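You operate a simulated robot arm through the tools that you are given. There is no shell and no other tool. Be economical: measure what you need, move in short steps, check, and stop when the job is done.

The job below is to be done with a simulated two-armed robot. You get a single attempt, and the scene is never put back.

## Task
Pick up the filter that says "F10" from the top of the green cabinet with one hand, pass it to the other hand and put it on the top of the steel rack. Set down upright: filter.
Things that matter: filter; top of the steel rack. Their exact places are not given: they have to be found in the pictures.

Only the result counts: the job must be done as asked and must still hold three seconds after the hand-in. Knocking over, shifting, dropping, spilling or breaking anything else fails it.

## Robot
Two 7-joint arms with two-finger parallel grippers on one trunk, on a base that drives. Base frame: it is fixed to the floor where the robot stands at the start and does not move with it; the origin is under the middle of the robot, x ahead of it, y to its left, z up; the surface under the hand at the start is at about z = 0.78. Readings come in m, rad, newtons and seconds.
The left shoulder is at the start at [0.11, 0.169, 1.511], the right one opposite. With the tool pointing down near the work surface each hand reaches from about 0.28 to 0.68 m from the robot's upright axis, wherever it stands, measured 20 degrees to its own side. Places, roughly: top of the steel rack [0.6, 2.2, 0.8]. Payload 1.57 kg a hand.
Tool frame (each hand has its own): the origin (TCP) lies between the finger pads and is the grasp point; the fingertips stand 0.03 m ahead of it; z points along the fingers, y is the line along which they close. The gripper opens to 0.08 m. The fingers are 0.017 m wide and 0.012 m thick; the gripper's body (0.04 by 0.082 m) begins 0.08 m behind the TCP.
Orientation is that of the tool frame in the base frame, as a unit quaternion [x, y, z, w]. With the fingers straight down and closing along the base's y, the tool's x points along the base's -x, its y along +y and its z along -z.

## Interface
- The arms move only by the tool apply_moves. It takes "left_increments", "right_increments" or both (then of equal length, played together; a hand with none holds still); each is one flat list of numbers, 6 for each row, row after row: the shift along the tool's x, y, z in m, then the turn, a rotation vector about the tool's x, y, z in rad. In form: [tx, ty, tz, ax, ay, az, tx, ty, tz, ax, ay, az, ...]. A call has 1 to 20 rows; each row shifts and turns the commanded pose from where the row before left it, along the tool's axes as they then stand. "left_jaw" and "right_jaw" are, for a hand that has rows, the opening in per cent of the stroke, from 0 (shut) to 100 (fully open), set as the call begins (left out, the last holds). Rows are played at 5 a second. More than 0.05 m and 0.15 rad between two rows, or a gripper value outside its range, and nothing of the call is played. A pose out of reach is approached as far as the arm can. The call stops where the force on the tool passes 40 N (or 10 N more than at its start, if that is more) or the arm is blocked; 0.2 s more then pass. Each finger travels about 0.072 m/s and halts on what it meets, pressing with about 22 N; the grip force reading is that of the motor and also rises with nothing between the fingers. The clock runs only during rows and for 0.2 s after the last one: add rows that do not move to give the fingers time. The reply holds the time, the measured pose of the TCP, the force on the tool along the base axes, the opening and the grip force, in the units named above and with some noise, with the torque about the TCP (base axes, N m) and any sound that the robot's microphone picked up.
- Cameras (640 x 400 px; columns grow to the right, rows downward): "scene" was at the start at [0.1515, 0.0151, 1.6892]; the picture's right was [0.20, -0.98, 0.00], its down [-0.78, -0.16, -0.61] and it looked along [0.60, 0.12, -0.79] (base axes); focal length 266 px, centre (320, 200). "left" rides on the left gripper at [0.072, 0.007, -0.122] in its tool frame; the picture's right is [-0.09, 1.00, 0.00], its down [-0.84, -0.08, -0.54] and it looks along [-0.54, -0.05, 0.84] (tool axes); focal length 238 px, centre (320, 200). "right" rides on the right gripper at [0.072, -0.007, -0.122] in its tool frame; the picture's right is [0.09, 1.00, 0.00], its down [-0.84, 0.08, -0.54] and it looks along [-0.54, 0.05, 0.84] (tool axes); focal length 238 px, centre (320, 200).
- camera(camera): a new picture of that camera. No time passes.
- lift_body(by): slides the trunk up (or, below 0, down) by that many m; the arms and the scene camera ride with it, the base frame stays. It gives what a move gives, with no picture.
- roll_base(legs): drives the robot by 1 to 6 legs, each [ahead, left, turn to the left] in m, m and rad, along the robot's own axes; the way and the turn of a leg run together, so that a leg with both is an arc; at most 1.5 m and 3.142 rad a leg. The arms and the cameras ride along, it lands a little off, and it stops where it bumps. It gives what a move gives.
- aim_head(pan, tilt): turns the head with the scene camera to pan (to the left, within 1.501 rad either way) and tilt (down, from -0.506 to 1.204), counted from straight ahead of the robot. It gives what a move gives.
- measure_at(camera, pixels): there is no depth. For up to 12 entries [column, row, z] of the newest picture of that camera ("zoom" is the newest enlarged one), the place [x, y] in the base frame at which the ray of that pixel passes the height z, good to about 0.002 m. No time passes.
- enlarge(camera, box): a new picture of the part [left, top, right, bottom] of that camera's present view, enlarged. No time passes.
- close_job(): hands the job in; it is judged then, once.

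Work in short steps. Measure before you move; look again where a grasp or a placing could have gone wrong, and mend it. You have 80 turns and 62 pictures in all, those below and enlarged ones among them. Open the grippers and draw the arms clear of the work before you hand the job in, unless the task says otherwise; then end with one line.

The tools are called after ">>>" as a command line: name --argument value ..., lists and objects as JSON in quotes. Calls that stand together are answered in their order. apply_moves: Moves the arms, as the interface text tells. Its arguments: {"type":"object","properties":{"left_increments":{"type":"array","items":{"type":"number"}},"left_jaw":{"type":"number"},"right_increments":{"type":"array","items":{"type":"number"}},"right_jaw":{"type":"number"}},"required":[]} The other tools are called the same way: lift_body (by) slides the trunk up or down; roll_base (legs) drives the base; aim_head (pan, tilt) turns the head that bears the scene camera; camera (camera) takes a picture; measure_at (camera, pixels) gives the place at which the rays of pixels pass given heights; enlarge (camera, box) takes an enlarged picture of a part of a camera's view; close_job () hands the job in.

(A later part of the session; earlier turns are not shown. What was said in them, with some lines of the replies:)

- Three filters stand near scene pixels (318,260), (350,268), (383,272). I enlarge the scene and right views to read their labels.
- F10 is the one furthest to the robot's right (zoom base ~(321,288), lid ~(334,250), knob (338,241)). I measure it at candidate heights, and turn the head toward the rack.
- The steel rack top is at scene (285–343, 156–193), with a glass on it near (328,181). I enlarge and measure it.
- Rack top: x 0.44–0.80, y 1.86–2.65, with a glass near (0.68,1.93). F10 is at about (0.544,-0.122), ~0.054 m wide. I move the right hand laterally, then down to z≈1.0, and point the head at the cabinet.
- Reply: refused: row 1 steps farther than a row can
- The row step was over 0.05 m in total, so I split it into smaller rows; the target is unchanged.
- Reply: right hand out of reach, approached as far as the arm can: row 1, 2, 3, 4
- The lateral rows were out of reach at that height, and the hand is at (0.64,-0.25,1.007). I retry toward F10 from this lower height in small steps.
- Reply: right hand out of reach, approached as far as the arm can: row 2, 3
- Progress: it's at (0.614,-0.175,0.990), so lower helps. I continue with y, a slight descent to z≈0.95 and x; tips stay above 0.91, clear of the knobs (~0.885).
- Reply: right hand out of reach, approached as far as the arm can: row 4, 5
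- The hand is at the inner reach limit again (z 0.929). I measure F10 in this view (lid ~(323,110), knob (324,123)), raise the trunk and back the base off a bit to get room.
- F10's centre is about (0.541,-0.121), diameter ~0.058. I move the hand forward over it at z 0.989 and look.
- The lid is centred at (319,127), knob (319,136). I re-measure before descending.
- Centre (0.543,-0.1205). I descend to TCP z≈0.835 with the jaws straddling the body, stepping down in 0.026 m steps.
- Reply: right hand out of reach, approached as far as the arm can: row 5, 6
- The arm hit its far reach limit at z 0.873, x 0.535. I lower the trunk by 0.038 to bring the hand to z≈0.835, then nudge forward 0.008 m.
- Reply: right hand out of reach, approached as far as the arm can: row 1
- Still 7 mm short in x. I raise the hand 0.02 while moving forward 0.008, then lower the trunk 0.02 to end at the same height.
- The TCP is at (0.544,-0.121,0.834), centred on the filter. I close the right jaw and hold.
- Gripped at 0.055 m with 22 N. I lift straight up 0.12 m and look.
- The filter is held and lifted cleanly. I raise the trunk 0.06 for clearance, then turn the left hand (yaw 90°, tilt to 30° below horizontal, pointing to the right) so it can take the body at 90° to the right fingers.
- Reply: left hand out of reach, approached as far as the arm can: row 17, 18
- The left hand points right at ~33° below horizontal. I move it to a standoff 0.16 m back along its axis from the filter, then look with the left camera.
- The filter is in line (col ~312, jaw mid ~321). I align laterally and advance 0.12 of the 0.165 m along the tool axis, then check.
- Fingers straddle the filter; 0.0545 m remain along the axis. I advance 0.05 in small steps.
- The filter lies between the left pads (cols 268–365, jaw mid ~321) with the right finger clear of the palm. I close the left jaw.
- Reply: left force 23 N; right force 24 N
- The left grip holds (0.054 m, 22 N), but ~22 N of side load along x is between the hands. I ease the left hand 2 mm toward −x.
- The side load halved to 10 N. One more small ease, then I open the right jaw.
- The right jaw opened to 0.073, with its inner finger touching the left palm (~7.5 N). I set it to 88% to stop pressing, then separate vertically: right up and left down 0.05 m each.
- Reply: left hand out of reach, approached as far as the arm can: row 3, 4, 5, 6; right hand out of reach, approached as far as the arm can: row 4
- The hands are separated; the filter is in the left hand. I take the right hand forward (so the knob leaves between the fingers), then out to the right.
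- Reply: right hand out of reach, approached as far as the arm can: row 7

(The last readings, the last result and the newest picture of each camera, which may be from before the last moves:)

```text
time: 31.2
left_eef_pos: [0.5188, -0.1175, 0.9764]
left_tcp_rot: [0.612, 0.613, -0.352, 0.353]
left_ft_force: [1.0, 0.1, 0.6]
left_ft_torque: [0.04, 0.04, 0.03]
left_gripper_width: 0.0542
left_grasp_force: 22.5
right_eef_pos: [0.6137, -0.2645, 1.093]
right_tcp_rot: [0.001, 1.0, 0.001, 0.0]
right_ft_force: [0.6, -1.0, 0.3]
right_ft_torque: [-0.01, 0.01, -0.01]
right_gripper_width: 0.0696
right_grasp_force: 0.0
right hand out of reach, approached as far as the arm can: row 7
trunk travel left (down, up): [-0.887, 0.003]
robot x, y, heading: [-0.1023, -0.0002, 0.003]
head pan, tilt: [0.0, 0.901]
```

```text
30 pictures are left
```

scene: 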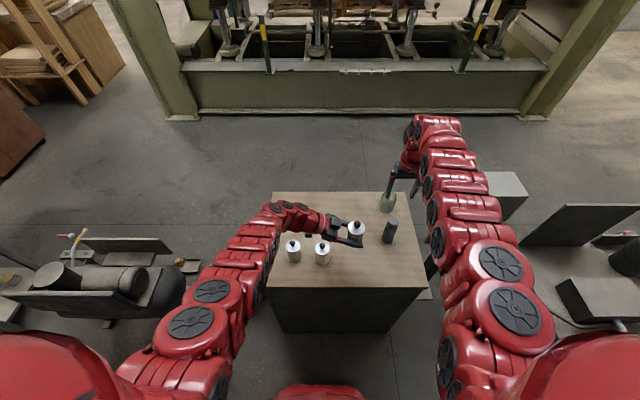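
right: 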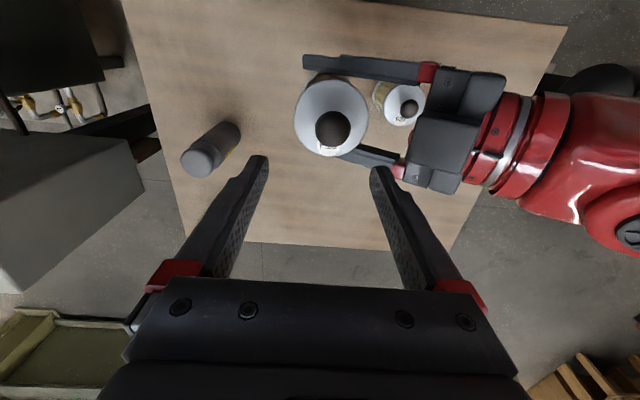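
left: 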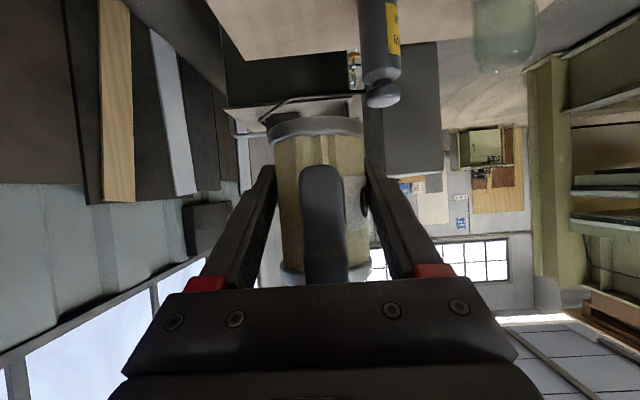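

The right hand is clear. Now I raise the left hand with the filter straight up, then draw it left.

>>> apply_moves --left_increments '[-0.026, 0, -0.015, 0, 0, 0, -0.026, 0, -0.015, 0, 0, 0, -0.026, 0, -0.015, 0, 0, 0, -0.026, 0, -0.015, 0, 0, 0, 0.02, 0, -0.0346, 0, 0, 0, 0.02, 0, -0.0346, 0, 0, 0, 0.02, 0, -0.0346, 0, 0, 0, 0.02, 0, -0.0346, 0, 0, 0, 0.02, 0, -0.0346, 0, 0, 0, 0.02, 0, -0.0346, 0, 0, 0, 0.02, 0, -0.0346, 0, 0, 0, 0.02, 0, -0.0346, 0, 0, 0, 0.02, 0, -0.0346, 0, 0, 0]'

>>> camera --camera "left"

```text
time: 34.0
left_eef_pos: [0.5065, 0.2419, 1.0967]
left_tcp_rot: [0.612, 0.612, -0.354, 0.354]
left_ft_force: [-0.2, -0.5, -1.8]
left_ft_torque: [-0.03, 0.01, -0.01]
left_gripper_width: 0.054
left_grasp_force: 22.1
left hand out of reach, approached as far as the arm can: row 13
right_eef_pos: [0.6137, -0.2602, 1.0941]
right_tcp_rot: [0.001, 1.0, 0.0, 0.0]
right_ft_force: [0.4, 0.0, 0.8]
right_ft_torque: [0.01, -0.02, 0.04]
right_gripper_width: 0.0695
right_grasp_force: 0.0
trunk travel left (down, up): [-0.887, 0.003]
robot x, y, heading: [-0.0978, 0.0006, 0.0]
head pan, tilt: [0.0, 0.901]
```

```text
29 pictures are left
```

left: 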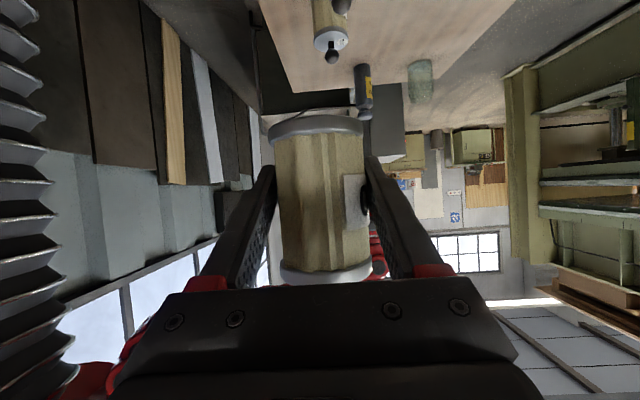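

The filter is held upright by the left hand. I turn the left hand 90° to the left about the vertical so it points forward.

>>> apply_moves --left_increments '[0, 0.02, 0, -0.1237, 0, -0.0714, 0, 0.02, 0, -0.1237, 0, -0.0714, 0, 0.02, 0, -0.1237, 0, -0.0714, 0, 0.02, 0, -0.1237, 0, -0.0714, 0, 0, 0, -0.1237, 0, -0.0714, 0, 0, 0, -0.1237, 0, -0.0714, 0, 0, 0, -0.1237, 0, -0.0714, 0, 0, 0, -0.1237, 0, -0.0714, 0, 0, 0, -0.1237, 0, -0.0714, 0, 0, 0, -0.1237, 0, -0.0714, 0, 0, 0, -0.1237, 0, -0.0714]'

>>> aim_head --pan 0.8 --tilt 0.8

>>> camera --camera "scene"

```text
time: 36.4
left_eef_pos: [0.5836, 0.2581, 1.097]
left_tcp_rot: [-0.002, 0.865, 0.001, 0.501]
left_ft_force: [0.2, -0.3, -1.6]
left_ft_torque: [-0.01, 0.0, 0.01]
left_gripper_width: 0.0538
left_grasp_force: 21.9
right_eef_pos: [0.6132, -0.2611, 1.0933]
right_tcp_rot: [0.0, 1.0, 0.001, -0.001]
right_ft_force: [1.1, -0.3, -0.9]
right_ft_torque: [0.02, -0.01, 0.03]
right_gripper_width: 0.0696
right_grasp_force: 0.0
trunk travel left (down, up): [-0.887, 0.003]
robot x, y, heading: [-0.101, 0.0025, 0.002]
head pan, tilt: [0.0, 0.901]
```

```text
time: 37.6
left_eef_pos: [0.5846, 0.2592, 1.0957]
left_tcp_rot: [-0.001, 0.866, 0.001, 0.5]
left_ft_force: [-0.5, -0.4, -0.6]
left_ft_torque: [-0.03, -0.03, 0.02]
left_gripper_width: 0.0541
left_grasp_force: 21.6
right_eef_pos: [0.6131, -0.2617, 1.094]
right_tcp_rot: [0.001, 1.0, 0.001, -0.001]
right_ft_force: [0.4, 1.2, -1.1]
right_ft_torque: [-0.02, -0.02, 0.01]
right_gripper_width: 0.0697
right_grasp_force: 0.1
trunk travel left (down, up): [-0.887, 0.003]
robot x, y, heading: [-0.1005, 0.0035, 0.004]
head pan, tilt: [0.799, 0.799]
```

```text
28 pictures are left
```

scene: 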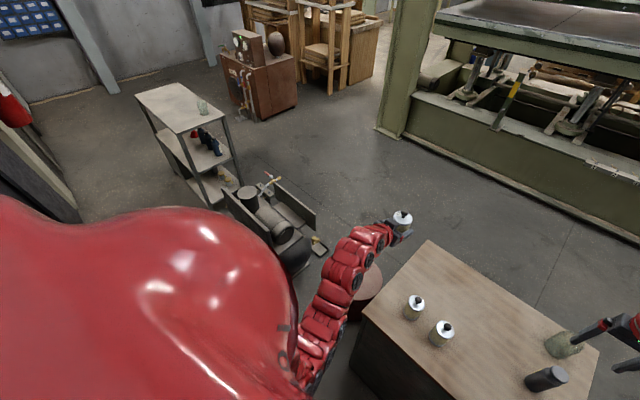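

The left hand now points forward with the filter upright. I look left to check the driving path and clutter.

>>> aim_head --pan 1.5 --tilt 0.45

>>> camera --camera "scene"

```text
time: 38.6
left_eef_pos: [0.5835, 0.2588, 1.0965]
left_tcp_rot: [-0.001, 0.866, 0.001, 0.5]
left_ft_force: [0.3, -0.3, -1.2]
left_ft_torque: [-0.02, -0.02, 0.01]
left_gripper_width: 0.0539
left_grasp_force: 22.0
right_eef_pos: [0.6142, -0.2614, 1.0934]
right_tcp_rot: [0.001, 1.0, 0.001, 0.0]
right_ft_force: [0.0, -0.1, 0.4]
right_ft_torque: [0.01, 0.04, -0.02]
right_gripper_width: 0.0693
right_grasp_force: 0.1
trunk travel left (down, up): [-0.887, 0.003]
robot x, y, heading: [-0.1011, -0.0009, 0.002]
head pan, tilt: [1.499, 0.45]
```

```text
27 pictures are left
```

scene: 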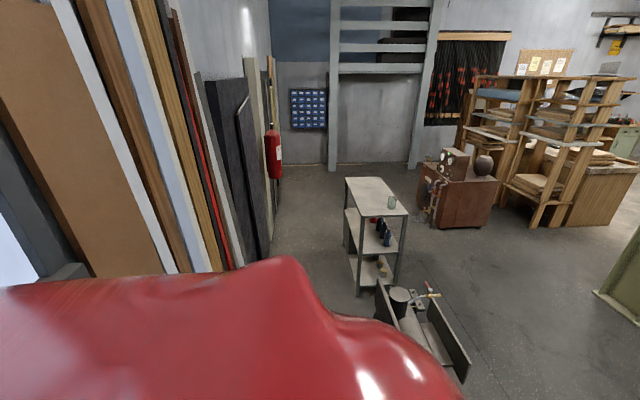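

>>> measure_at --camera "scene" --pixels '[[270, 258, 0], [276, 200, 0], [310, 258, 0], [376, 285, 0.25], [380, 320, 0.25], [468, 362, 0.25], [430, 300, 0.25], [362, 290, 0], [346, 178, 0.8], [383, 177, 0.8], [407, 214, 0.8], [362, 216, 0.8]]'

```text
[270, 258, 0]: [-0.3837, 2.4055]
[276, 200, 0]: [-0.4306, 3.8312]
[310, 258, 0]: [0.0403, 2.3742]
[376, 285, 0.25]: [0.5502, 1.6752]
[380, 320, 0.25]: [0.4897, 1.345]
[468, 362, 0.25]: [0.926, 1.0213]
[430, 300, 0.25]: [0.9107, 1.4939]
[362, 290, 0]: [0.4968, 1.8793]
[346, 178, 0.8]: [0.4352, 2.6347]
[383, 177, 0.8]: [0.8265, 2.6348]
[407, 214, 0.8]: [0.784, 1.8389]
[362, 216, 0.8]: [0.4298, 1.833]
```

The rack's near edge is x≈0.435, boards at the wall are at x≈-0.4, and the tray's near corner is around x≈0.49. I check the floor close to my left more steeply before driving.

>>> aim_head --pan 0.35 --tilt 1.0

>>> camera --camera "scene"

```text
time: 40.0
left_eef_pos: [0.5841, 0.2595, 1.0962]
left_tcp_rot: [-0.001, 0.866, 0.001, 0.5]
left_ft_force: [0.5, -0.7, -0.2]
left_ft_torque: [0.0, 0.01, 0.01]
left_gripper_width: 0.0541
left_grasp_force: 22.0
right_eef_pos: [0.6149, -0.2606, 1.0939]
right_tcp_rot: [0.001, 1.0, 0.001, -0.001]
right_ft_force: [-0.5, -0.3, 0.5]
right_ft_torque: [0.0, -0.04, 0.01]
right_gripper_width: 0.0698
right_grasp_force: 0.1
trunk travel left (down, up): [-0.887, 0.003]
robot x, y, heading: [-0.1001, 0.0015, -0.0]
head pan, tilt: [0.351, 1.0]
```

```text
26 pictures are left
```

scene: 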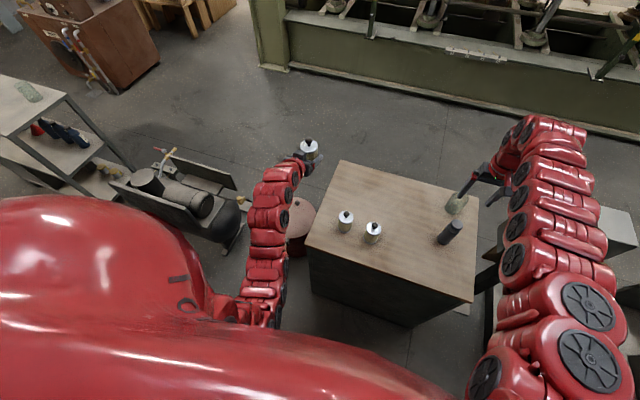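

>>> measure_at --camera "scene" --pixels '[[205, 237, 0.25], [225, 245, 0.2], [110, 185, 0.3], [160, 205, 0.3], [290, 245, 0.3], [310, 245, 0.75], [412, 328, 0.0], [345, 300, 0.0], [313, 150, 1.12], [262, 66, 0], [100, 95, 0], [160, 65, 0]]'

```text
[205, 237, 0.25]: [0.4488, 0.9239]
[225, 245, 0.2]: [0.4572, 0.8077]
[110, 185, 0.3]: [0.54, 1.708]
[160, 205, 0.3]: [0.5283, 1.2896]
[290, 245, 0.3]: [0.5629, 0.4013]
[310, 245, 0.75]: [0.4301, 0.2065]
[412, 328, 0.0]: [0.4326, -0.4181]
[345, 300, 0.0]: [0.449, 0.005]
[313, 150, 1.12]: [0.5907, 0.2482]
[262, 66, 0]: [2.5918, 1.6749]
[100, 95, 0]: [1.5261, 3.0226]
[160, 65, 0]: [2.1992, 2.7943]
```

Everything in front lies at x≥0.43 and boards behind at x≈-0.4, so I travel along x≈0. I go forward 0.09, then left 1.0 m and check.

>>> roll_base --legs '[[0.09, 0, 0], [0, 0.6, 0], [0, 0.5, 0]]'

>>> aim_head --pan 1.2 --tilt 0.7

>>> camera --camera "scene"

```text
time: 46.7
left_eef_pos: [0.6729, 1.3755, 1.0959]
left_tcp_rot: [-0.001, 0.866, 0.001, 0.5]
left_ft_force: [-0.2, 0.2, -2.2]
left_ft_torque: [0.0, 0.01, 0.03]
left_gripper_width: 0.0543
left_grasp_force: 22.4
right_eef_pos: [0.7016, 0.8535, 1.0942]
right_tcp_rot: [0.001, 1.0, 0.001, -0.001]
right_ft_force: [-0.1, 1.0, 0.3]
right_ft_torque: [0.02, 0.01, 0.0]
right_gripper_width: 0.0695
right_grasp_force: 0.0
trunk travel left (down, up): [-0.887, 0.003]
robot x, y, heading: [-0.0144, 1.1162, 0.006]
head pan, tilt: [0.351, 1.0]
```

```text
time: 47.9
left_eef_pos: [0.6724, 1.3751, 1.0958]
left_tcp_rot: [-0.001, 0.866, 0.0, 0.5]
left_ft_force: [0.2, 0.4, -0.9]
left_ft_torque: [0.01, 0.01, -0.01]
left_gripper_width: 0.0542
left_grasp_force: 22.2
right_eef_pos: [0.7024, 0.8543, 1.0941]
right_tcp_rot: [0.001, 1.0, 0.001, -0.001]
right_ft_force: [0.7, 0.1, 0.7]
right_ft_torque: [-0.02, 0.01, 0.03]
right_gripper_width: 0.07
right_grasp_force: 0.0
trunk travel left (down, up): [-0.887, 0.003]
robot x, y, heading: [-0.0119, 1.1122, 0.003]
head pan, tilt: [1.201, 0.7]
```

```text
25 pictures are left
```

scene: 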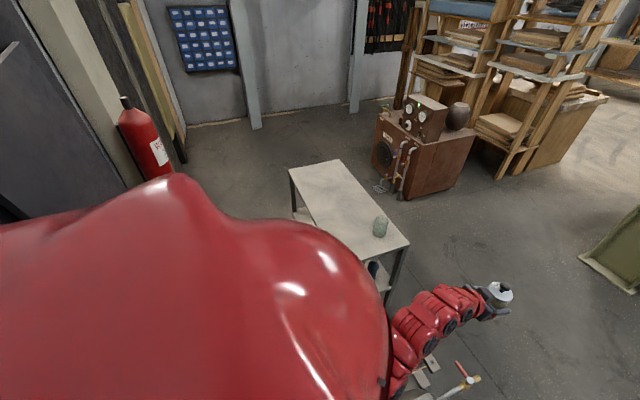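

Driving went cleanly. I re-measure the rack top, glass and the board/extinguisher side.

>>> measure_at --camera "scene" --pixels '[[288, 168, 0.8], [338, 160, 0.8], [409, 244, 0.8], [362, 257, 0.8], [379, 236, 0.8], [380, 220, 0.88], [182, 165, 0], [160, 175, 0.6], [150, 178, 0.4]]'

```text
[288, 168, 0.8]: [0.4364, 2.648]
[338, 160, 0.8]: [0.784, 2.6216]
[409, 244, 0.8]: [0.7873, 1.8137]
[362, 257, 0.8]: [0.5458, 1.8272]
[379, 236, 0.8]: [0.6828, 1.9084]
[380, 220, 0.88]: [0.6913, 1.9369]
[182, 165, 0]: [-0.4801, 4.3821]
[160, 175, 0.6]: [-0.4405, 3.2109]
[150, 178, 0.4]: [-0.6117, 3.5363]
```

Path remains open. I drive left another 0.9 m, so the left hand sits near y≈2.27, over the middle of the rack.

>>> roll_base --legs '[[0, 0.45, 0], [0, 0.45, 0]]'

>>> aim_head --pan 0.35 --tilt 0.95

>>> camera --camera "scene"

>>> camera --camera "left"

```text
time: 53.0
left_eef_pos: [0.6731, 2.2706, 1.097]
left_tcp_rot: [0.001, 0.866, 0.0, 0.499]
left_ft_force: [-0.5, 0.1, -1.5]
left_ft_torque: [0.0, 0.0, 0.02]
left_gripper_width: 0.054
left_grasp_force: 22.1
right_eef_pos: [0.698, 1.7505, 1.0939]
right_tcp_rot: [0.004, 1.0, 0.0, 0.0]
right_ft_force: [-0.3, -0.5, 0.3]
right_ft_torque: [0.0, -0.01, 0.01]
right_gripper_width: 0.0696
right_grasp_force: 0.0
trunk travel left (down, up): [-0.887, 0.003]
robot x, y, heading: [-0.0124, 2.0205, -0.006]
head pan, tilt: [1.201, 0.7]
```

```text
time: 54.1
left_eef_pos: [0.6726, 2.2713, 1.0956]
left_tcp_rot: [0.002, 0.866, -0.001, 0.5]
left_ft_force: [0.7, -0.1, -1.3]
left_ft_torque: [-0.04, -0.01, 0.01]
left_gripper_width: 0.0542
left_grasp_force: 21.9
right_eef_pos: [0.6987, 1.7511, 1.0936]
right_tcp_rot: [0.004, 1.0, 0.001, -0.001]
right_ft_force: [-0.1, -0.4, -0.7]
right_ft_torque: [0.01, -0.01, -0.02]
right_gripper_width: 0.0697
right_grasp_force: 0.0
trunk travel left (down, up): [-0.887, 0.003]
robot x, y, heading: [-0.0125, 2.0195, -0.007]
head pan, tilt: [0.351, 0.949]
```

```text
24 pictures are left
```

scene: 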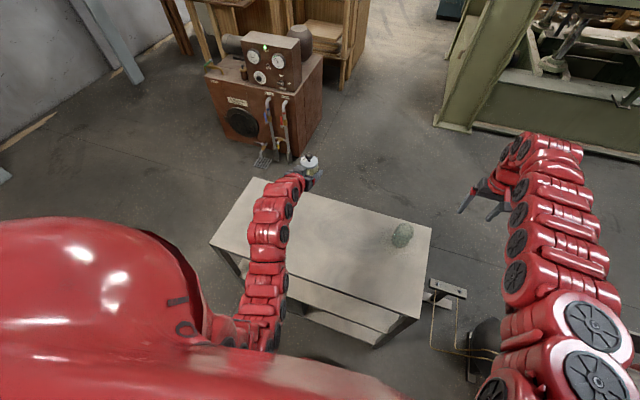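

```text
23 pictures are left
```

left: 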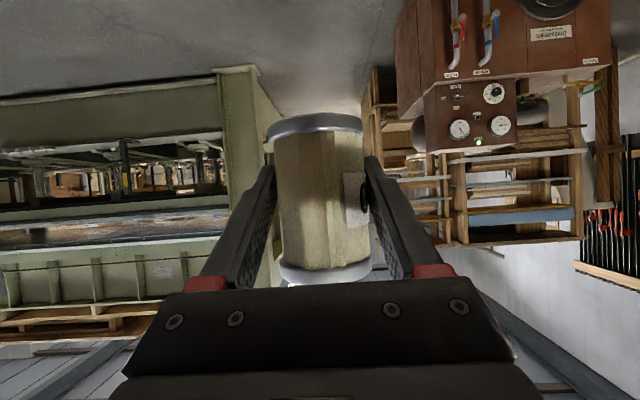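

I measure the rack-top corners from this nearer viewpoint at several assumed heights to pin down the top height.

>>> measure_at --camera "scene" --pixels '[[431, 229, 0.78], [431, 229, 0.8], [431, 229, 0.82], [416, 318, 0.78], [416, 318, 0.8], [416, 318, 0.82], [209, 244, 0.8], [209, 244, 0.82], [255, 177, 0.8], [255, 177, 0.82], [400, 244, 0.8], [312, 158, 1.15]]'

```text
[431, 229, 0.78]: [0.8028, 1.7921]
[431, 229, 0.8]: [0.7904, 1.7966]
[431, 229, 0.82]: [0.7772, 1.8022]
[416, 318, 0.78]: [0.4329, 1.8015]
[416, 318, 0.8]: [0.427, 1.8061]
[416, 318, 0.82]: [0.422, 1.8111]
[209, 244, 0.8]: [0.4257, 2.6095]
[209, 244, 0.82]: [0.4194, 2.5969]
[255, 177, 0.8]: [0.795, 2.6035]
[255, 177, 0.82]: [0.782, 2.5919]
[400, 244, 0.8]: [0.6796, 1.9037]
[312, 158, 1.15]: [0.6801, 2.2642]
```

Rack top is about x 0.43–0.79, y 1.80–2.61, z≈0.8; the glass is well away at (0.68,1.90). I bring the filter to (0.54,2.27) at TCP z≈0.90 (filter bottom ≈0.865).

>>> apply_moves --left_increments '[0.039, 0, -0.003, 0, 0, 0, 0.039, 0, -0.003, 0, 0, 0, 0.039, 0, -0.003, 0, 0, 0, 0.039, 0, -0.003, 0, 0, 0, 0.039, 0, -0.003, 0, 0, 0, 0.039, 0, -0.003, 0, 0, 0, 0, 0, 0, 0, 0, 0]'

>>> camera --camera "scene"

>>> camera --camera "left"

```text
time: 55.7
left_eef_pos: [0.5406, 2.2738, 0.9002]
left_tcp_rot: [0.002, 0.866, 0.0, 0.5]
left_ft_force: [-0.5, 0.8, -1.0]
left_ft_torque: [0.0, 0.01, 0.0]
left_gripper_width: 0.0541
left_grasp_force: 21.6
right_eef_pos: [0.6978, 1.7509, 1.0929]
right_tcp_rot: [0.005, 1.0, 0.001, -0.001]
right_ft_force: [-0.8, -0.7, 0.7]
right_ft_torque: [-0.03, 0.01, 0.01]
right_gripper_width: 0.0697
right_grasp_force: 0.1
trunk travel left (down, up): [-0.887, 0.003]
robot x, y, heading: [-0.0094, 2.0217, -0.002]
head pan, tilt: [0.351, 0.949]
```

```text
22 pictures are left
```

scene: 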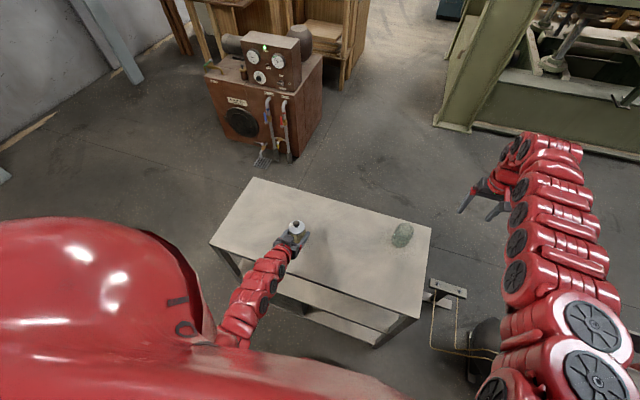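

```text
21 pictures are left
```

left: 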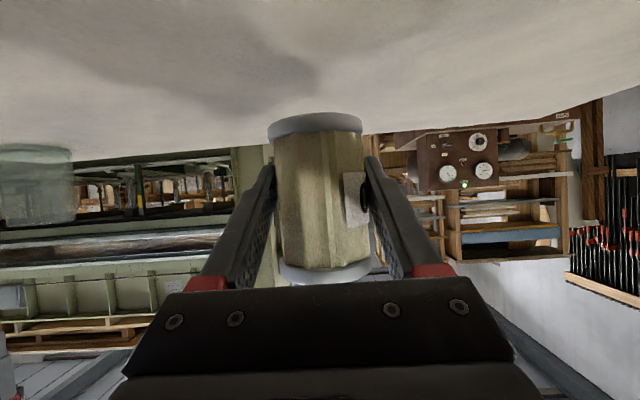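

The filter hangs over the rack with clear space around. I lower it 0.05 m straight down, then creep.

>>> apply_moves --left_increments '[0.00866, 0, 0.005, 0, 0, 0, 0.00866, 0, 0.005, 0, 0, 0, 0.00866, 0, 0.005, 0, 0, 0, 0.00866, 0, 0.005, 0, 0, 0, 0.00866, 0, 0.005, 0, 0, 0, 0, 0, 0, 0, 0, 0]'

>>> camera --camera "left"

>>> enlarge --camera "scene" --box '[230, 190, 390, 290]'

```text
time: 57.1
left_eef_pos: [0.5417, 2.2721, 0.8551]
left_tcp_rot: [0.003, 0.865, -0.001, 0.502]
left_ft_force: [4.6, 0.1, 21.7]
left_ft_torque: [-0.06, -0.07, 0.0]
left_gripper_width: 0.0546
left_grasp_force: 21.9
right_eef_pos: [0.6979, 1.7499, 1.0956]
right_tcp_rot: [0.004, 1.0, 0.001, 0.0]
right_ft_force: [-0.7, -0.5, 0.0]
right_ft_torque: [0.02, -0.02, 0.0]
right_gripper_width: 0.0698
right_grasp_force: 0.1
trunk travel left (down, up): [-0.887, 0.003]
robot x, y, heading: [-0.0116, 2.0193, -0.008]
head pan, tilt: [0.351, 0.949]
```

```text
20 pictures are left
```

left: 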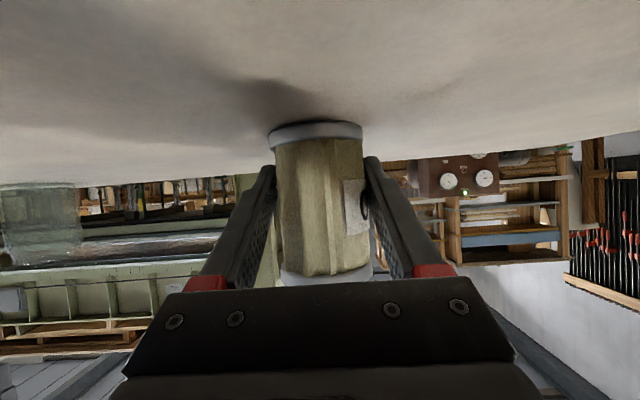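

```text
4.00 times, centred on (310, 240) of scene
```

zoom: 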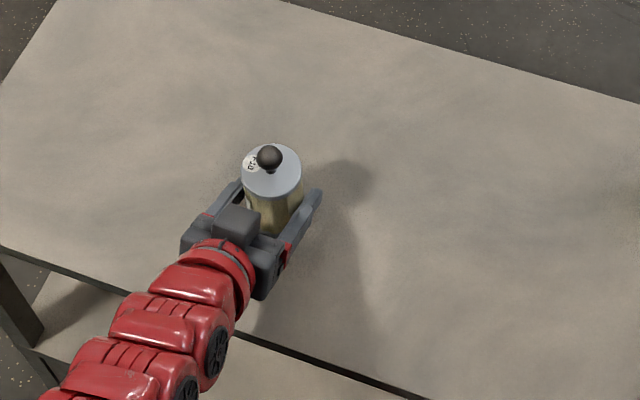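

Contact at z 0.855 with ~22 N. I ease up ~3 mm to leave a light touch.

>>> apply_moves --left_increments '[-0.0026, 0, -0.0015, 0, 0, 0, 0, 0, 0, 0, 0, 0]'

```text
time: 57.7
left_eef_pos: [0.5391, 2.2715, 0.8557]
left_tcp_rot: [0.002, 0.866, -0.001, 0.5]
left_ft_force: [2.8, 0.7, 7.9]
left_ft_torque: [0.08, -0.36, 0.0]
left_gripper_width: 0.054
left_grasp_force: 22.3
right_eef_pos: [0.6977, 1.7496, 1.094]
right_tcp_rot: [0.004, 1.0, 0.001, 0.0]
right_ft_force: [-0.3, 0.3, 0.4]
right_ft_torque: [-0.04, -0.04, 0.0]
right_gripper_width: 0.0696
right_grasp_force: 0.1
trunk travel left (down, up): [-0.887, 0.003]
robot x, y, heading: [-0.0092, 2.0145, -0.01]
head pan, tilt: [0.351, 0.949]
```

Light contact of ~8 N remains. I open the left jaw fully and look.

>>> apply_moves --left_increments '[0, 0, 0, 0, 0, 0, 0, 0, 0, 0, 0, 0, 0, 0, 0, 0, 0, 0]' --left_jaw 100

>>> camera --camera "left"

```text
time: 58.5
left_eef_pos: [0.5403, 2.2724, 0.8558]
left_tcp_rot: [0.002, 0.866, -0.001, 0.499]
left_ft_force: [0.2, 0.7, -0.2]
left_ft_torque: [0.03, 0.05, -0.02]
left_gripper_width: 0.0802
left_grasp_force: 0.1
right_eef_pos: [0.6991, 1.7511, 1.0932]
right_tcp_rot: [0.004, 1.0, 0.001, 0.0]
right_ft_force: [-0.7, -1.0, -0.8]
right_ft_torque: [0.03, 0.02, 0.07]
right_gripper_width: 0.0696
right_grasp_force: 0.0
trunk travel left (down, up): [-0.887, 0.003]
robot x, y, heading: [-0.0136, 2.0179, -0.005]
head pan, tilt: [0.351, 0.949]
```

```text
18 pictures are left
```

left: 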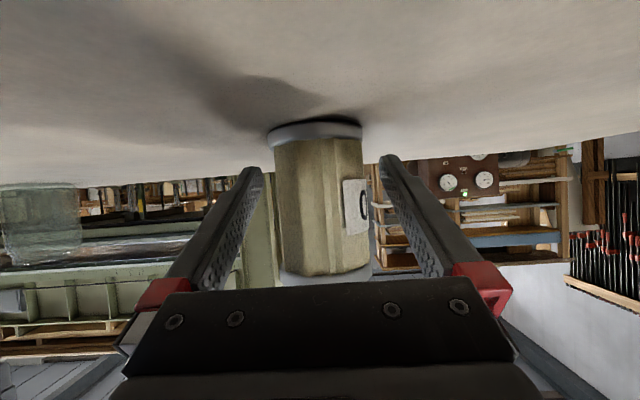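

The filter stands free between the open fingers. I withdraw along the tool axis in 0.02 m steps.

>>> apply_moves --left_increments '[0, 0, -0.02, 0, 0, 0, 0, 0, -0.02, 0, 0, 0, 0, 0, -0.02, 0, 0, 0, 0, 0, -0.02, 0, 0, 0]'

>>> camera --camera "left"

```text
time: 59.5
left_eef_pos: [0.4696, 2.2715, 0.8959]
left_tcp_rot: [0.002, 0.867, -0.001, 0.499]
left_ft_force: [0.0, -0.5, 0.8]
left_ft_torque: [0.0, 0.02, -0.02]
left_gripper_width: 0.0802
left_grasp_force: 0.2
right_eef_pos: [0.6977, 1.7505, 1.0939]
right_tcp_rot: [0.004, 1.0, 0.001, 0.0]
right_ft_force: [0.4, -0.4, 0.0]
right_ft_torque: [-0.04, -0.01, -0.03]
right_gripper_width: 0.0696
right_grasp_force: 0.0
trunk travel left (down, up): [-0.887, 0.003]
robot x, y, heading: [-0.0132, 2.0164, -0.01]
head pan, tilt: [0.351, 0.949]
```

```text
17 pictures are left
```

left: 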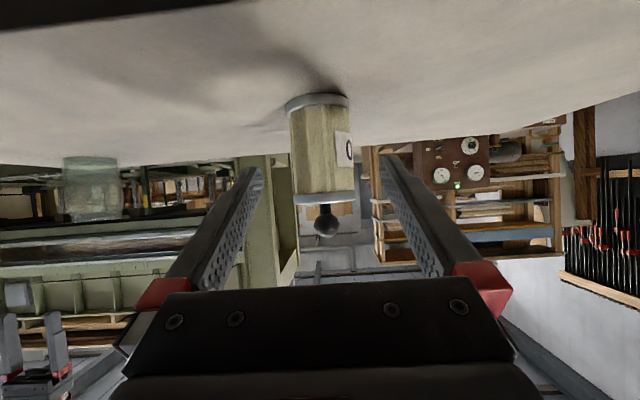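

The filter stands upright on the rack. I back the left hand further and up clear, then take a final check picture.

>>> apply_moves --left_increments '[0, 0, -0.025, 0, 0, 0, 0, 0, -0.025, 0, 0, 0, -0.026, 0, -0.015, 0, 0, 0, -0.026, 0, -0.015, 0, 0, 0, -0.026, 0, -0.015, 0, 0, 0]'

>>> enlarge --camera "scene" --box '[200, 160, 450, 350]'

```text
time: 60.7
left_eef_pos: [0.426, 2.2724, 1.0104]
left_tcp_rot: [0.003, 0.866, -0.001, 0.5]
left_ft_force: [-0.1, -0.4, -0.4]
left_ft_torque: [0.0, 0.03, -0.03]
left_gripper_width: 0.0797
left_grasp_force: 0.0
right_eef_pos: [0.6962, 1.7506, 1.094]
right_tcp_rot: [0.004, 1.0, 0.001, 0.0]
right_ft_force: [0.6, 0.2, -0.3]
right_ft_torque: [0.02, 0.02, -0.02]
right_gripper_width: 0.0696
right_grasp_force: 0.1
trunk travel left (down, up): [-0.887, 0.003]
robot x, y, heading: [-0.0123, 2.0159, -0.008]
head pan, tilt: [0.351, 0.949]
```

```text
2.11 times, centred on (325, 255) of scene
```

zoom: 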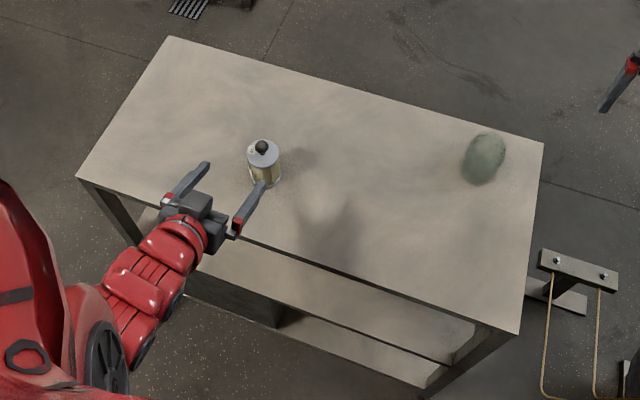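

The filter stands upright on the rack, both hands are open (right 0.07, left 0.08) and clear, and nothing else has moved. I hand in.

>>> close_job

```text
The job is handed in.
```

I picked up the F10 filter from the green cabinet with the right hand, passed it to the left, and set it upright on top of the steel rack; the job is handed in. In the last pictures it stood free with both hands open and clear, and I saw nothing else moved or knocked over.
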